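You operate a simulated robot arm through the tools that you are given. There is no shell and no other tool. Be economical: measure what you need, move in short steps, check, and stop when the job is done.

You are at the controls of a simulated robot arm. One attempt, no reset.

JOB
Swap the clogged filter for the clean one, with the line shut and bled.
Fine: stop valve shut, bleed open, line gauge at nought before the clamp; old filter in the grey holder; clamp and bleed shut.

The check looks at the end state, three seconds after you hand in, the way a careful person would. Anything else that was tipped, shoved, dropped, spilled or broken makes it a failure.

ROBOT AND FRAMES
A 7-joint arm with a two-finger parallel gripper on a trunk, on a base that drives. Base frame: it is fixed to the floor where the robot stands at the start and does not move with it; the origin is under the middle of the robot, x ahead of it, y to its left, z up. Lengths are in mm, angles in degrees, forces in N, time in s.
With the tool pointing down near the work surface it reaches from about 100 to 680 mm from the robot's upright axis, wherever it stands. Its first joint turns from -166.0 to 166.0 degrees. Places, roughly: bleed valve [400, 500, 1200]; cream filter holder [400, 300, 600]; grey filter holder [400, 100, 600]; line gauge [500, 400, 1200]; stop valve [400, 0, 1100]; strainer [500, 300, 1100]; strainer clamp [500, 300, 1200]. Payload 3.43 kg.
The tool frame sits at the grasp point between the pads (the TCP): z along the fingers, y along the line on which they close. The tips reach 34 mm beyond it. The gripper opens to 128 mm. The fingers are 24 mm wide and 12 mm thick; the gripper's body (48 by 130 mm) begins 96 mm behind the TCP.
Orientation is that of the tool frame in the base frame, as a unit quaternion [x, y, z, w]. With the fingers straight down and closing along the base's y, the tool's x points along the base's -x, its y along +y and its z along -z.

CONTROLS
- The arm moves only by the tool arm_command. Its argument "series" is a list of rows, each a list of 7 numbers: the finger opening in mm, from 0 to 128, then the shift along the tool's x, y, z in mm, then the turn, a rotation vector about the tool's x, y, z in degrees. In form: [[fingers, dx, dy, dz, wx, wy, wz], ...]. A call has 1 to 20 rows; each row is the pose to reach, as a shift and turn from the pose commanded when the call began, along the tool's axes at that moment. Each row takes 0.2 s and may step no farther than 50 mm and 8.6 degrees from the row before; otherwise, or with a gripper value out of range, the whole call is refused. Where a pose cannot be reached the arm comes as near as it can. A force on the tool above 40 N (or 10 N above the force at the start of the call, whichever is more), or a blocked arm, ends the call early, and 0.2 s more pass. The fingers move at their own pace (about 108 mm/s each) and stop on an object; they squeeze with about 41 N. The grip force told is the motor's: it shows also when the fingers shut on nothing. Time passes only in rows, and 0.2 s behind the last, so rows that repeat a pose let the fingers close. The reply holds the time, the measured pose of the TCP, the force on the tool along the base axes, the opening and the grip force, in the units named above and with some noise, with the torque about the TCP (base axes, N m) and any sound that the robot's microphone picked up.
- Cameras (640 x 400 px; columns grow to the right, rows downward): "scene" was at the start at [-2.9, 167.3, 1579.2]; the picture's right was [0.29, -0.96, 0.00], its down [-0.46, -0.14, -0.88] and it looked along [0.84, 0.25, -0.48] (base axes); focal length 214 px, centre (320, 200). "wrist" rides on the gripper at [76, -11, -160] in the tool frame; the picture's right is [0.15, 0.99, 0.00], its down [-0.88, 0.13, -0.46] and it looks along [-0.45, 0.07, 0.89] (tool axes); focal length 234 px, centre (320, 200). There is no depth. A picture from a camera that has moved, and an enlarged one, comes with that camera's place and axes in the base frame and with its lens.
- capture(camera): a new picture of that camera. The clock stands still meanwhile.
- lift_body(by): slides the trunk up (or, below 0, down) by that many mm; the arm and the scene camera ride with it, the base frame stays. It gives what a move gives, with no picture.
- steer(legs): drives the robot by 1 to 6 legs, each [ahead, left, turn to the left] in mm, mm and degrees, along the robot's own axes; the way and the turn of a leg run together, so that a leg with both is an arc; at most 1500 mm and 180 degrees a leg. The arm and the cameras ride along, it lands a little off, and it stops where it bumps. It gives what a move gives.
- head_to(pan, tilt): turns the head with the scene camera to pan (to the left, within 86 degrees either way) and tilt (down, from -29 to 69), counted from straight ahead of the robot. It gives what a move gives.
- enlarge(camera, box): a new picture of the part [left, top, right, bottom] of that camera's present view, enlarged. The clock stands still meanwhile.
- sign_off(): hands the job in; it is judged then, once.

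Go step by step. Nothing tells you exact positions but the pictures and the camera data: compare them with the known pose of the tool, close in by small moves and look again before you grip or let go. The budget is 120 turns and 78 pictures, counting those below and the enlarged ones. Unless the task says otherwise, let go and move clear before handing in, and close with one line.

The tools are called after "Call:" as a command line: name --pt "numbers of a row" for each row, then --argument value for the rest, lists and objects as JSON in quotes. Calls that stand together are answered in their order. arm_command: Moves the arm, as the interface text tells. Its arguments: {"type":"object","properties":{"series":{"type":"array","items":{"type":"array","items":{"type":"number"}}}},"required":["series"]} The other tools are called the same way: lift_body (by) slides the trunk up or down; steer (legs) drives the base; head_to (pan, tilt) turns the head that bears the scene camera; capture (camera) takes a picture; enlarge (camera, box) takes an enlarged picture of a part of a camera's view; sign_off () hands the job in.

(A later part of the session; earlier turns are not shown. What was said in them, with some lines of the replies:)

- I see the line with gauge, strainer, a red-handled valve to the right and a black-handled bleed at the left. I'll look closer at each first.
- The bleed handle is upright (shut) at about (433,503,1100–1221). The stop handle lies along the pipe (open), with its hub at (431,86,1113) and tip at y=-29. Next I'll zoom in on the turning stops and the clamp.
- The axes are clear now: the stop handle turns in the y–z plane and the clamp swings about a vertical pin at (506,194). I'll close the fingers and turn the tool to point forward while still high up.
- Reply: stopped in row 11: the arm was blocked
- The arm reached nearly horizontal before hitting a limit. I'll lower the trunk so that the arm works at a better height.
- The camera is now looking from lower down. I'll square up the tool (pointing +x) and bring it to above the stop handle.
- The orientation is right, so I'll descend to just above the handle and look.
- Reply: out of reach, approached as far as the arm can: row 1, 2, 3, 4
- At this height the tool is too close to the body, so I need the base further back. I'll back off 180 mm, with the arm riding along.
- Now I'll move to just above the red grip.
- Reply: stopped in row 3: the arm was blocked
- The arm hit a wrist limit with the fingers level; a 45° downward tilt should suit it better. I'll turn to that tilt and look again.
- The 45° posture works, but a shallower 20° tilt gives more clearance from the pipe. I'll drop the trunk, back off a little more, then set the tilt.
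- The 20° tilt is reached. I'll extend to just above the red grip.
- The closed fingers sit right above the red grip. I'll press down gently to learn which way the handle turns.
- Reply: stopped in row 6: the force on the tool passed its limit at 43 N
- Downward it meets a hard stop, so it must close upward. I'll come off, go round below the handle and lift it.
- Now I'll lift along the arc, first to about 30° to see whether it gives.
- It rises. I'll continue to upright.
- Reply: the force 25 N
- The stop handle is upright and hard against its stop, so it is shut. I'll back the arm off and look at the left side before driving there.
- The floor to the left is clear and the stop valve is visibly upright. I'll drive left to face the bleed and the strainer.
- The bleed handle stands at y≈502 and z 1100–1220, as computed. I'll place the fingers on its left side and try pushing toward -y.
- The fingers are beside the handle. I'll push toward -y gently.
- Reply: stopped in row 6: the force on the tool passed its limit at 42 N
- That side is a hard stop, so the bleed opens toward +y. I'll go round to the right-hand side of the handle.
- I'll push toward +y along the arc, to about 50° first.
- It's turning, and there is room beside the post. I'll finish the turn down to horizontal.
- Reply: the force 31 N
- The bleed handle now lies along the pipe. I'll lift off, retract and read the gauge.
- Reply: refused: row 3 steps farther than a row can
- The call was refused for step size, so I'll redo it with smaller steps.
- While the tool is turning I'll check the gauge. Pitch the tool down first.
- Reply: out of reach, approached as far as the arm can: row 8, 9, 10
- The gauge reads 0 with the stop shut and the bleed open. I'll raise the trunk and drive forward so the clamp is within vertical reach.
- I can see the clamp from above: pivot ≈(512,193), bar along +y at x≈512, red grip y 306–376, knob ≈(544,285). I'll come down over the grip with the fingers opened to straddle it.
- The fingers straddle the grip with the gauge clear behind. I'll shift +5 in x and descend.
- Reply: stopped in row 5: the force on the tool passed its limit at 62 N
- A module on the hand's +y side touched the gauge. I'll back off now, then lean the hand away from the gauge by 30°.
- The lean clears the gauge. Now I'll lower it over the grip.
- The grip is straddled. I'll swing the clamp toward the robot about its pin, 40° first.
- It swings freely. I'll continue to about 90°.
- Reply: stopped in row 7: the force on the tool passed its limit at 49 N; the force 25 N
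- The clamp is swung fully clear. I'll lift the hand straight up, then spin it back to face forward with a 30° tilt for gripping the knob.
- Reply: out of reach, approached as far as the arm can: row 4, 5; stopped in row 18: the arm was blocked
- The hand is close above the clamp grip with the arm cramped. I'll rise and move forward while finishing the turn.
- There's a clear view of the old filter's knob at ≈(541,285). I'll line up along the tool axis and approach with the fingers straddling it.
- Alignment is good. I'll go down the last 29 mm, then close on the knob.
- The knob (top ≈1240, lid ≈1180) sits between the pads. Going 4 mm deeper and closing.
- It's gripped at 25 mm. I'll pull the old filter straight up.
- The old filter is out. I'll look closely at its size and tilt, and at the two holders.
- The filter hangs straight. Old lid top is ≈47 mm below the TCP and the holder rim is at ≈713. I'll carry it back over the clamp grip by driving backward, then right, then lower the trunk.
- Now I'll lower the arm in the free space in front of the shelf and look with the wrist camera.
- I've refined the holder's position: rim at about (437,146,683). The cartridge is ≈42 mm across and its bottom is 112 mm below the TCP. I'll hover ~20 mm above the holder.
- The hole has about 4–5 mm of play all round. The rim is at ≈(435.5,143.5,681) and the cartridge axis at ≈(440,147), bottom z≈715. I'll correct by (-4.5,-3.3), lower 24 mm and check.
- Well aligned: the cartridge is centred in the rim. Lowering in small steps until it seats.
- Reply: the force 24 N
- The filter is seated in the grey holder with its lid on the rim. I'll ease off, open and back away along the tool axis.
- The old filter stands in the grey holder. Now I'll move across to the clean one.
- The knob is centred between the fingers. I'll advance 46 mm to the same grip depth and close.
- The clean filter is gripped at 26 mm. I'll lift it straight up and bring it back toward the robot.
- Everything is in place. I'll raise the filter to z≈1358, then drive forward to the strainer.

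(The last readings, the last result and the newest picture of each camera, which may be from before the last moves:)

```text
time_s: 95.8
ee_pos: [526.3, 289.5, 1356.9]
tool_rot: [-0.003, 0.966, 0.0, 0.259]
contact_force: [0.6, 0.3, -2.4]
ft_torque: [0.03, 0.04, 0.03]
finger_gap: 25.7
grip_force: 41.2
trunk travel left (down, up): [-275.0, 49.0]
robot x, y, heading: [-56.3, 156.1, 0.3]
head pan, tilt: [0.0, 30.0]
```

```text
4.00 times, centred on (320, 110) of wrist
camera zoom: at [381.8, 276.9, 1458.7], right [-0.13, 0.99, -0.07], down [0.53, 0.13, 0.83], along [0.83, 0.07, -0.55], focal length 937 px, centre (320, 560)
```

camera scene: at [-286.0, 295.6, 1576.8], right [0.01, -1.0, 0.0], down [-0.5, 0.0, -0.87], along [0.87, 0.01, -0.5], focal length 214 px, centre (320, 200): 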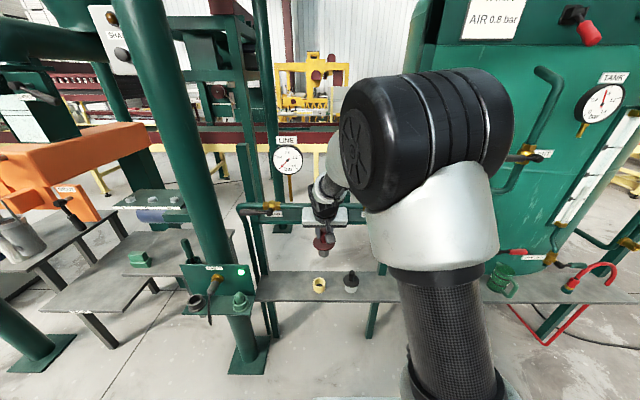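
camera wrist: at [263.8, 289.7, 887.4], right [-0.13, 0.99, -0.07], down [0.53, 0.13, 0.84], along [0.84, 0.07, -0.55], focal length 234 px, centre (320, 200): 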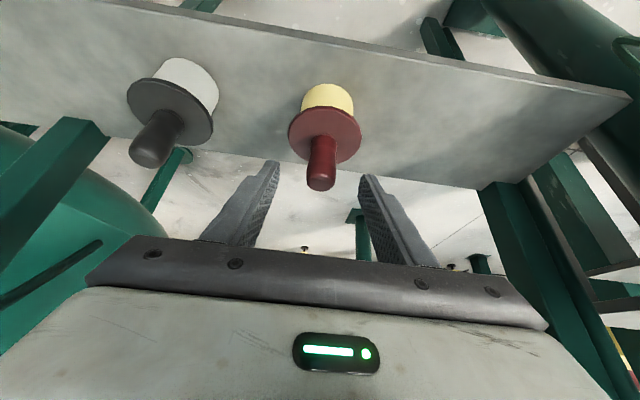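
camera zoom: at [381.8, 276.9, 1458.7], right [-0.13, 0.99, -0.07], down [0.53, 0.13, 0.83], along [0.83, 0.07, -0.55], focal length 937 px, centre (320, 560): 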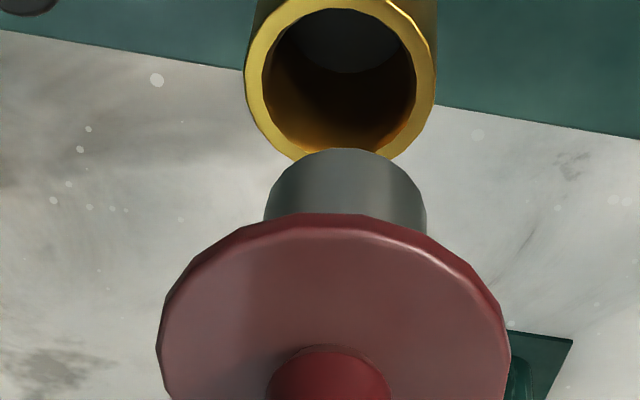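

The strainer bore is at ≈(544,284), and the filter axis at ≈(531,288.5). I'll correct and lower to just above the bore, then recheck.

Call:
arm_command --pt "0 -10.8 -4 6.3 0 0 0" --pt "0 6.7 -4 36.5 0 0 0" --pt "0 24.2 -4 66.9 0 0 0" --pt "0 24.2 -4 66.9 0 0 0"

Call:
enlarge --camera "scene" --box '[280, 140, 376, 200]'

Call:
enlarge --camera "wrist" --box '[240, 60, 400, 160]'

```text
time_s: 96.8
ee_pos: [539.8, 283.5, 1288.9]
tool_rot: [-0.003, 0.966, 0.0, 0.258]
contact_force: [0.1, -0.7, -2.8]
ft_torque: [-0.02, 0.01, 0.0]
finger_gap: 25.9
grip_force: 40.9
trunk travel left (down, up): [-275.0, 49.0]
robot x, y, heading: [-52.9, 158.1, 0.6]
head pan, tilt: [0.0, 30.0]
```

```text
6.67 times, centred on (328, 170) of scene
camera zoom: at [-53.4, 297.5, 1576.9], right [0.01, -1.0, 0.0], down [-0.5, 0.0, -0.87], along [0.87, 0.01, -0.5], focal length 1430 px, centre (267, 400)
```

zoom: 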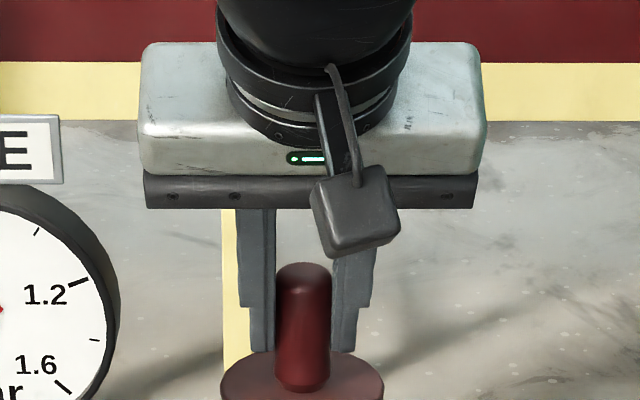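

```text
4.00 times, centred on (320, 110) of wrist
camera zoom: at [395.3, 271.9, 1389.2], right [-0.13, 0.99, -0.07], down [0.53, 0.13, 0.83], along [0.83, 0.07, -0.55], focal length 937 px, centre (320, 560)
```

zoom: 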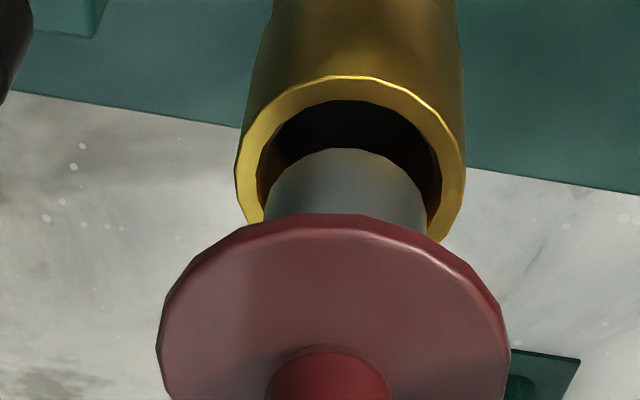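

The filter and bore are aligned within about 1.5 mm. Lowering in small steps to seat.

Call:
arm_command --pt "0 2.7 0.5 7.7 0 0 0" --pt "0 7.7 0.5 16.3 0 0 0" --pt "0 12.7 0.5 25 0 0 0" --pt "0 17.7 0.5 33.7 0 0 0" --pt "0 21.7 0.5 40.6 0 0 0" --pt "0 24.7 0.5 45.8 0 0 0" --pt "0 26.7 0.5 49.2 0 0 0" --pt "0 28.7 0.5 52.7 0 0 0"

Call:
enlarge --camera "wrist" --box '[240, 60, 400, 160]'

```text
time_s: 98.6
ee_pos: [539.7, 285.3, 1228.1]
tool_rot: [-0.003, 0.966, 0.0, 0.259]
contact_force: [0.9, -0.1, -2.1]
ft_torque: [0.0, 0.01, -0.03]
finger_gap: 25.7
grip_force: 41.2
trunk travel left (down, up): [-275.0, 49.0]
robot x, y, heading: [-53.5, 157.4, 0.5]
head pan, tilt: [0.0, 30.0]
```

```text
4.00 times, centred on (320, 110) of wrist
camera zoom: at [394.9, 273.1, 1329.1], right [-0.13, 0.99, -0.07], down [0.53, 0.13, 0.83], along [0.83, 0.07, -0.55], focal length 937 px, centre (320, 560)
```

zoom: 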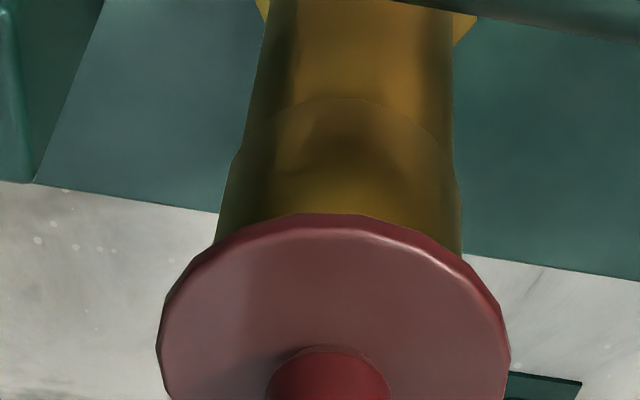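

It's inserted with no contact force yet. A few more millimetres until the lid seats.

Call:
arm_command --pt "0 1 0 1.7 0 0 0" --pt "0 2 0 3.5 0 0 0" --pt "0 3 0 5.2 0 0 0" --pt "0 3 0 5.2 0 0 0"

```text
time_s: 99.6
ee_pos: [539.5, 285.1, 1226.9]
tool_rot: [-0.003, 0.965, 0.001, 0.262]
contact_force: [-0.5, -1.8, 21.1]
ft_torque: [-0.18, 0.5, 0.07]
finger_gap: 25.9
grip_force: 41.5
trunk travel left (down, up): [-275.0, 49.0]
robot x, y, heading: [-55.0, 158.1, 0.6]
head pan, tilt: [0.0, 30.0]
```

Seated at z≈1227, matching the old filter's grip height. I'll release and back off.

Call:
arm_command --pt "0 -2 0 -3.5 0 0 0" --pt "30 -2 0 -3.5 0 0 0" --pt "65 -2 0 -3.5 0 0 0" --pt "65 -2 0 -3.5 0 0 0" --pt "65 -2 0 -25 0 0 0" --pt "65 -2 0 -55 0 0 0" --pt "65 -2 0 -90 0 0 0" --pt "65 -2 0 -120 0 0 0"

Call:
capture --camera "scene"

```text
time_s: 101.4
ee_pos: [483.0, 285.3, 1325.6]
tool_rot: [-0.004, 0.966, 0.0, 0.259]
contact_force: [-0.3, 0.3, -0.4]
ft_torque: [0.03, 0.01, 0.04]
finger_gap: 64.9
grip_force: 0.0
trunk travel left (down, up): [-275.0, 49.0]
robot x, y, heading: [-49.5, 155.1, 0.5]
head pan, tilt: [0.0, 30.0]
```

```text
7 pictures are left
camera scene: at [-53.9, 297.4, 1576.8], right [0.01, -1.0, 0.0], down [-0.5, 0.0, -0.87], along [0.87, 0.01, -0.5], focal length 214 px, centre (320, 200)
```

scene: 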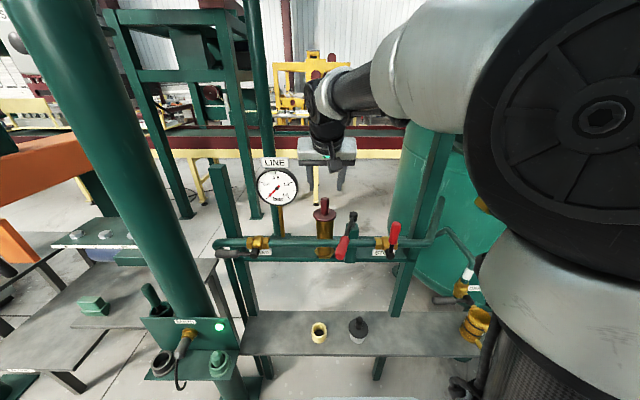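

The clean filter is in and the clamp bar stands at ≈75° open. I'll close the fingers and back the base 150 mm for arm room, then move the fingers to the outer side of the clamp grip.

Call:
steer --legs '[[-150, 0, 0]]'

Call:
arm_command --pt "0 0 0 0 0 0 0" --pt "0 0 -25 0 0 0 0" --pt "0 0 -50 0 0 0 0" --pt "0 0 -75 0 0 0 0" --pt "0 0 -101 0 0 0 0" --pt "0 0 -101 0 0 0 0"

```text
time_s: 102.8
ee_pos: [333.7, 282.1, 1325.4]
tool_rot: [-0.002, 0.966, 0.0, 0.259]
contact_force: [-0.2, -0.2, 0.0]
ft_torque: [0.02, -0.02, -0.01]
finger_gap: 65.3
grip_force: 0.0
trunk travel left (down, up): [-275.0, 49.0]
robot x, y, heading: [-203.3, 155.3, 0.4]
head pan, tilt: [0.0, 30.0]
```

```text
time_s: 104.2
ee_pos: [332.9, 181.5, 1327.7]
tool_rot: [-0.003, 0.966, 0.0, 0.259]
contact_force: [0.1, 0.6, 0.3]
ft_torque: [0.0, 0.01, 0.0]
finger_gap: 0.1
grip_force: 33.0
trunk travel left (down, up): [-275.0, 49.0]
robot x, y, heading: [-207.1, 157.4, 0.4]
head pan, tilt: [0.0, 30.0]
```

Descending beside the grip.

Call:
arm_command --pt "0 5 0 29 0 0 0" --pt "0 10 0 58 0 0 0" --pt "0 15 1 87 0 0 0" --pt "0 19.3 2 114.7 0 0 0" --pt "0 19.3 2 114.7 0 0 0"

Call:
capture --camera "wrist"

```text
time_s: 105.4
ee_pos: [374.9, 184.9, 1217.2]
tool_rot: [-0.001, 0.966, -0.001, 0.259]
contact_force: [0.7, -0.2, 0.0]
ft_torque: [0.02, -0.01, -0.01]
finger_gap: 0.1
grip_force: 32.9
trunk travel left (down, up): [-275.0, 49.0]
robot x, y, heading: [-203.7, 155.3, 0.2]
head pan, tilt: [0.0, 30.0]
```

```text
6 pictures are left
camera wrist: at [229.4, 173.1, 1317.6], right [-0.13, 0.99, -0.07], down [0.53, 0.13, 0.83], along [0.84, 0.07, -0.55], focal length 234 px, centre (320, 200)
```

wrist: 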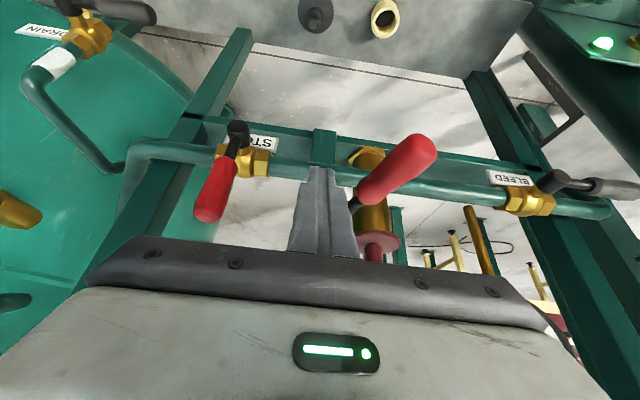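

The finger is on the right side of the grip. I'll push the clamp closed along the arc, to about 10° short first.

Call:
arm_command --pt "0 -3.5 19 2 0 0 0" --pt "0 -6 34 3.5 0 0 0" --pt "0 -8 49 4.6 0 0 0" --pt "0 -14.7 68.6 8.5 0 0 0" --pt "0 -24.8 87.3 14.3 0 0 0" --pt "0 -37.7 103.9 21.8 0 0 0" --pt "0 -52.8 117.7 30.5 0 0 0" --pt "0 -70.4 128.2 40.6 0 0 0" --pt "0 -70.4 128.2 40.6 0 0 0"

Call:
enlarge --camera "wrist" --box '[200, 80, 440, 230]'

```text
time_s: 107.4
ee_pos: [456.2, 312.4, 1216.2]
tool_rot: [-0.003, 0.966, 0.001, 0.259]
contact_force: [0.0, -1.0, -0.7]
ft_torque: [0.01, -0.02, -0.03]
finger_gap: 0.0
grip_force: 33.0
trunk travel left (down, up): [-275.0, 49.0]
robot x, y, heading: [-200.6, 151.6, 0.0]
head pan, tilt: [0.0, 30.0]
```

```text
2.67 times, centred on (320, 155) of wrist
camera zoom: at [311.6, 301.3, 1316.4], right [-0.13, 0.99, -0.07], down [0.53, 0.13, 0.83], along [0.83, 0.07, -0.55], focal length 624 px, centre (320, 320)
```

zoom: 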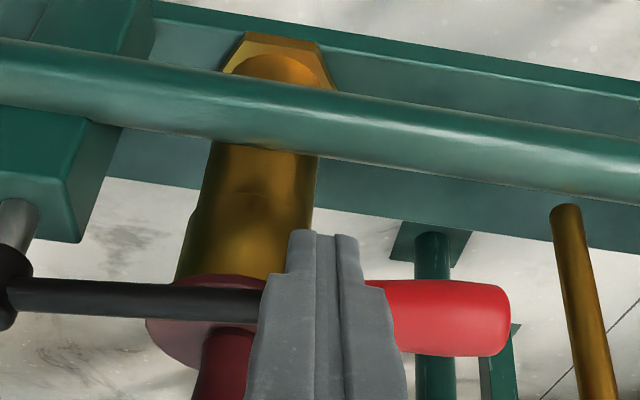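

The bar is over the lid again. I'll push the last ~20 mm gently to its stop.

Call:
arm_command --pt "0 -4.3 2 2.5 0 0 0" --pt "0 -8.7 4 5 0 0 0" --pt "0 -13 5 7.5 0 0 0" --pt "0 -16 6 9 0 0 0" --pt "0 -19 7 11 0 0 0" --pt "0 -21 7 12.2 0 0 0" --pt "0 -23 7 13.3 0 0 0"

```text
time_s: 109.0
ee_pos: [481.3, 320.2, 1217.4]
tool_rot: [-0.002, 0.966, 0.001, 0.259]
contact_force: [-3.7, 0.0, -0.3]
ft_torque: [0.03, 0.09, -0.02]
finger_gap: 0.0
grip_force: 32.7
trunk travel left (down, up): [-275.0, 49.0]
robot x, y, heading: [-204.9, 155.9, 0.4]
head pan, tilt: [0.0, 30.0]
```

There's only light contact so far, so I'll push on in small steps.

Call:
arm_command --pt "0 -1.7 0 1 0 0 0" --pt "0 -3.5 0 2 0 0 0" --pt "0 -5.2 0 3 0 0 0" --pt "0 -6.9 0 4 0 0 0" --pt "0 -8.7 0 5 0 0 0"

Call:
enlarge --camera "wrist" --box '[200, 80, 440, 230]'

```text
time_s: 110.0
ee_pos: [481.8, 320.1, 1216.7]
tool_rot: [-0.002, 0.968, 0.0, 0.252]
contact_force: [-20.3, -3.6, 10.7]
ft_torque: [-0.14, 0.18, -0.09]
finger_gap: 0.2
grip_force: 33.3
trunk travel left (down, up): [-275.0, 49.0]
robot x, y, heading: [-202.0, 155.7, 0.3]
head pan, tilt: [0.0, 30.0]
stopped in row 5: the force on the tool passed its limit at 42 N (the readings are from after the stop); the commanded pose is now the measured one
```

```text
2.67 times, centred on (320, 155) of wrist
camera zoom: at [338.3, 308.1, 1318.8], right [-0.13, 0.99, -0.07], down [0.54, 0.13, 0.83], along [0.83, 0.07, -0.56], focal length 624 px, centre (320, 320)
```

zoom: 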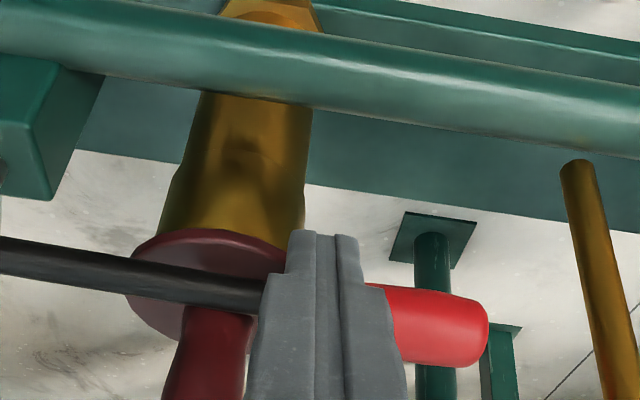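

The clamp is hard on its stop over the lid. I'll retract, then reposition the base and trunk for closing the bleed.

Call:
arm_command --pt "0 26 0 -15 0 0 0" --pt "0 52 -10 -30 0 0 0" --pt "0 54 -30 -66 0 0 0" --pt "0 56.6 -60 -102 0 0 0"

Call:
steer --legs '[[-90, 0, 0], [0, 205, 0]]'

Call:
lift_body --by -270

```text
time_s: 111.0
ee_pos: [386.9, 258.9, 1277.2]
tool_rot: [-0.003, 0.967, 0.001, 0.253]
contact_force: [0.5, -0.1, -0.8]
ft_torque: [-0.01, 0.0, 0.0]
finger_gap: 0.2
grip_force: 32.8
trunk travel left (down, up): [-275.0, 49.0]
robot x, y, heading: [-201.7, 159.2, 0.2]
head pan, tilt: [0.0, 30.0]
```

```text
time_s: 114.3
ee_pos: [297.3, 461.2, 1275.6]
tool_rot: [-0.002, 0.968, 0.0, 0.253]
contact_force: [0.6, -0.8, 0.0]
ft_torque: [0.0, 0.01, 0.02]
finger_gap: 0.0
grip_force: 32.6
trunk travel left (down, up): [-275.0, 49.0]
robot x, y, heading: [-292.1, 358.1, 0.4]
head pan, tilt: [0.0, 30.0]
```

```text
time_s: 117.0
ee_pos: [296.4, 460.8, 1006.9]
tool_rot: [-0.002, 0.967, -0.001, 0.253]
contact_force: [0.6, 0.3, -0.5]
ft_torque: [-0.02, -0.01, -0.02]
finger_gap: 0.1
grip_force: 32.8
trunk travel left (down, up): [-5.0, 319.0]
robot x, y, heading: [-293.8, 358.6, 0.3]
head pan, tilt: [0.0, 30.0]
```

Now I'll set the shallower tilt and place the fingers under the bleed handle.

Call:
arm_command --pt "0 -16 25 -6 0 -3 0" --pt "0 -32 50 -12 0 -6 0" --pt "0 -48 75 -18 0 -9 0" --pt "0 -64 99 -25 0 -11 0" --pt "0 -88 101 -13 0 -11 0" --pt "0 -111 102 -2 0 -11 0" --pt "0 -134.4 102 8.9 0 -11 0" --pt "0 -134.4 102 8.9 0 -11 0"

Call:
capture --camera "wrist"

```text
time_s: 118.8
ee_pos: [417.1, 562.8, 1060.8]
tool_rot: [-0.003, 0.939, 0.0, 0.345]
contact_force: [-0.6, -1.0, 0.4]
ft_torque: [-0.02, -0.01, 0.01]
finger_gap: 0.1
grip_force: 33.0
trunk travel left (down, up): [-5.0, 319.0]
robot x, y, heading: [-295.2, 361.9, 0.6]
head pan, tilt: [0.0, 30.0]
```

```text
3 pictures are left
camera wrist: at [256.3, 551.7, 1134.8], right [-0.12, 0.99, -0.1], down [0.38, 0.13, 0.92], along [0.92, 0.07, -0.39], focal length 234 px, centre (320, 200)
```

wrist: 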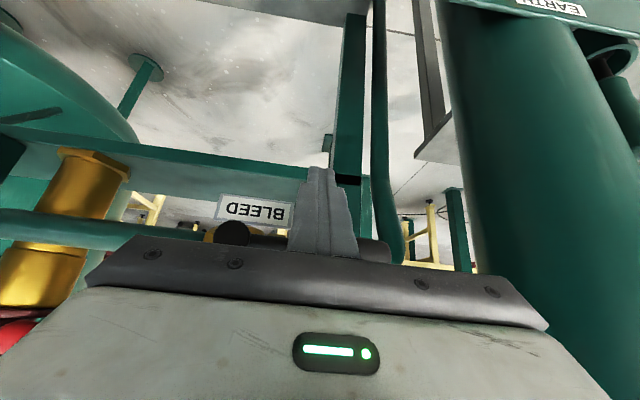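

The tilt is still steep, so I'll bring the fingers closer to level in place before lifting; they are below the handle.

Call:
arm_command --pt "0 0 0 0 0 -8 0" --pt "0 0 0 0 0 -16 0" --pt "0 0 0 0 0 -24 0" --pt "0 0 0 0 0 -31.4 0" --pt "0 0 0 0 0 -31.4 0"

```text
time_s: 120.0
ee_pos: [417.7, 564.8, 1062.8]
tool_rot: [-0.003, 0.811, 0.001, 0.585]
contact_force: [0.8, -1.0, 0.3]
ft_torque: [0.0, 0.01, 0.03]
finger_gap: 0.0
grip_force: 33.6
trunk travel left (down, up): [-5.0, 319.0]
robot x, y, heading: [-294.1, 360.1, 0.3]
head pan, tilt: [0.0, 30.0]
```

I'm level and beneath the handle. Lifting along the arc.

Call:
arm_command --pt "0 -10 -1 -3 0 0 0" --pt "0 -17 -1 -5.6 0 0 0" --pt "0 -24 2 -8 0 0 0" --pt "0 -31 4 -10 0 0 0" --pt "0 -39 5 -13 0 0 0" --pt "0 -46.5 5 -15.3 0 0 0" --pt "0 -62 2 -20.3 0 0 0" --pt "0 -71 0 -23 0 0 0" --pt "0 -81 -3 -26.5 0 0 0" --pt "0 -90 -9 -29.5 0 0 0" --pt "0 -98 -16.6 -32.4 0 0 0" --pt "0 -105 -26 -34.5 0 0 0" --pt "0 -112 -35.8 -36.8 0 0 0" --pt "0 -112 -39 -36.8 0 0 0"

Call:
capture --camera "wrist"

```text
time_s: 123.0
ee_pos: [418.6, 526.6, 1182.9]
tool_rot: [-0.004, 0.81, 0.002, 0.587]
contact_force: [-0.1, 3.9, 3.5]
ft_torque: [0.04, -0.05, 0.09]
finger_gap: 0.3
grip_force: 32.9
trunk travel left (down, up): [-5.0, 319.0]
robot x, y, heading: [-292.4, 353.6, 0.2]
head pan, tilt: [0.0, 30.0]
```

```text
2 pictures are left
camera wrist: at [242.6, 514.2, 1160.7], right [-0.05, 0.99, -0.14], down [-0.16, 0.13, 0.98], along [0.99, 0.07, 0.15], focal length 234 px, centre (320, 200)
```

wrist: 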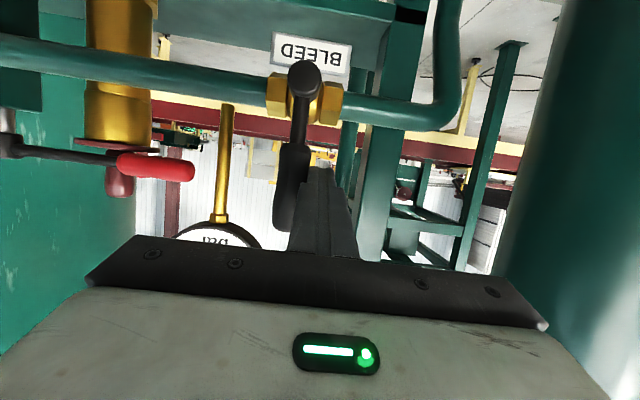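

The bleed handle is upright. I'll press it lightly against its stop.

Call:
arm_command --pt "0 0 -3 0 0 0 0" --pt "0 0 -6 0 0 0 0" --pt "0 0 -9 0 0 0 0"

```text
time_s: 123.8
ee_pos: [417.2, 525.8, 1181.7]
tool_rot: [-0.008, 0.809, 0.005, 0.587]
contact_force: [4.7, 28.8, 8.7]
ft_torque: [0.42, -0.29, 0.61]
finger_gap: 0.0
grip_force: 32.8
trunk travel left (down, up): [-5.0, 319.0]
robot x, y, heading: [-296.2, 357.0, 0.5]
head pan, tilt: [0.0, 30.0]
```

It's firm on the stop at y≈526, the same as when shut at the start. I'll back away and take a final look.

Call:
arm_command --pt "0 0 12 0 0 0 0" --pt "0 0 12 -40 0 0 0" --pt "0 0 12 -80 0 0 0" --pt "0 0 0 -115 0 0 0" --pt "0 0 -30 -130 0 0 0"

Call:
steer --legs '[[-150, 0, 0]]'

Call:
lift_body --by 250

Call:
enlarge --camera "scene" --box '[240, 100, 480, 250]'

```text
time_s: 125.0
ee_pos: [296.1, 485.2, 1221.7]
tool_rot: [-0.002, 0.811, -0.001, 0.585]
contact_force: [0.1, 0.4, -0.2]
ft_torque: [-0.02, 0.03, -0.06]
finger_gap: 0.0
grip_force: 33.4
trunk travel left (down, up): [-5.0, 319.0]
robot x, y, heading: [-291.3, 360.4, 0.4]
head pan, tilt: [0.0, 30.0]
```

```text
time_s: 126.4
ee_pos: [146.1, 483.9, 1221.7]
tool_rot: [-0.003, 0.81, 0.0, 0.586]
contact_force: [-0.1, 0.6, 0.7]
ft_torque: [-0.02, 0.0, -0.02]
finger_gap: 0.0
grip_force: 33.1
trunk travel left (down, up): [-5.0, 319.0]
robot x, y, heading: [-443.0, 356.7, 0.5]
head pan, tilt: [0.0, 30.0]
```

```text
time_s: 129.0
ee_pos: [146.4, 484.6, 1472.8]
tool_rot: [-0.002, 0.81, -0.001, 0.586]
contact_force: [0.1, 0.0, 0.1]
ft_torque: [-0.03, 0.04, -0.02]
finger_gap: 0.0
grip_force: 33.5
trunk travel left (down, up): [-255.0, 69.0]
robot x, y, heading: [-444.5, 358.6, 0.5]
head pan, tilt: [0.0, 30.0]
```

```text
2.67 times, centred on (360, 175) of scene
camera zoom: at [-442.6, 498.2, 1556.8], right [0.01, -1.0, 0.0], down [-0.5, 0.0, -0.87], along [0.87, 0.01, -0.5], focal length 572 px, centre (213, 267)
```

zoom: 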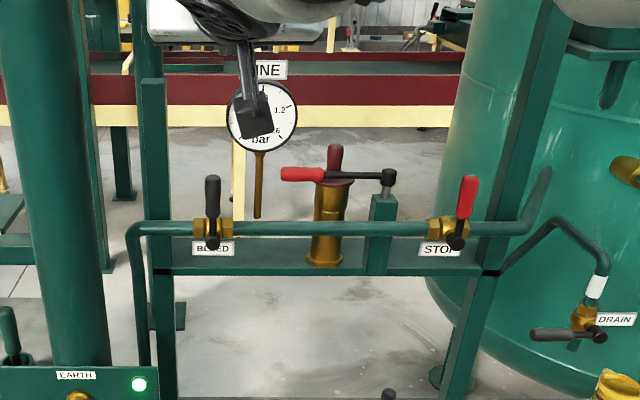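

The final view shows the stop and bleed handles both upright (shut), the clamp bar across the new filter's lid, and the arm clear. I'm handing in.

Call:
sign_off

```text
The job is handed in.
```

The clean filter is in and clamped, the old one is in the grey holder, and the stop and bleed valves are both shut. The gauge read 0 before I opened the clamp. The gripper bumped the gauge once while I was lining up on the clamp; it showed no visible damage or movement and still read 0 afterwards.
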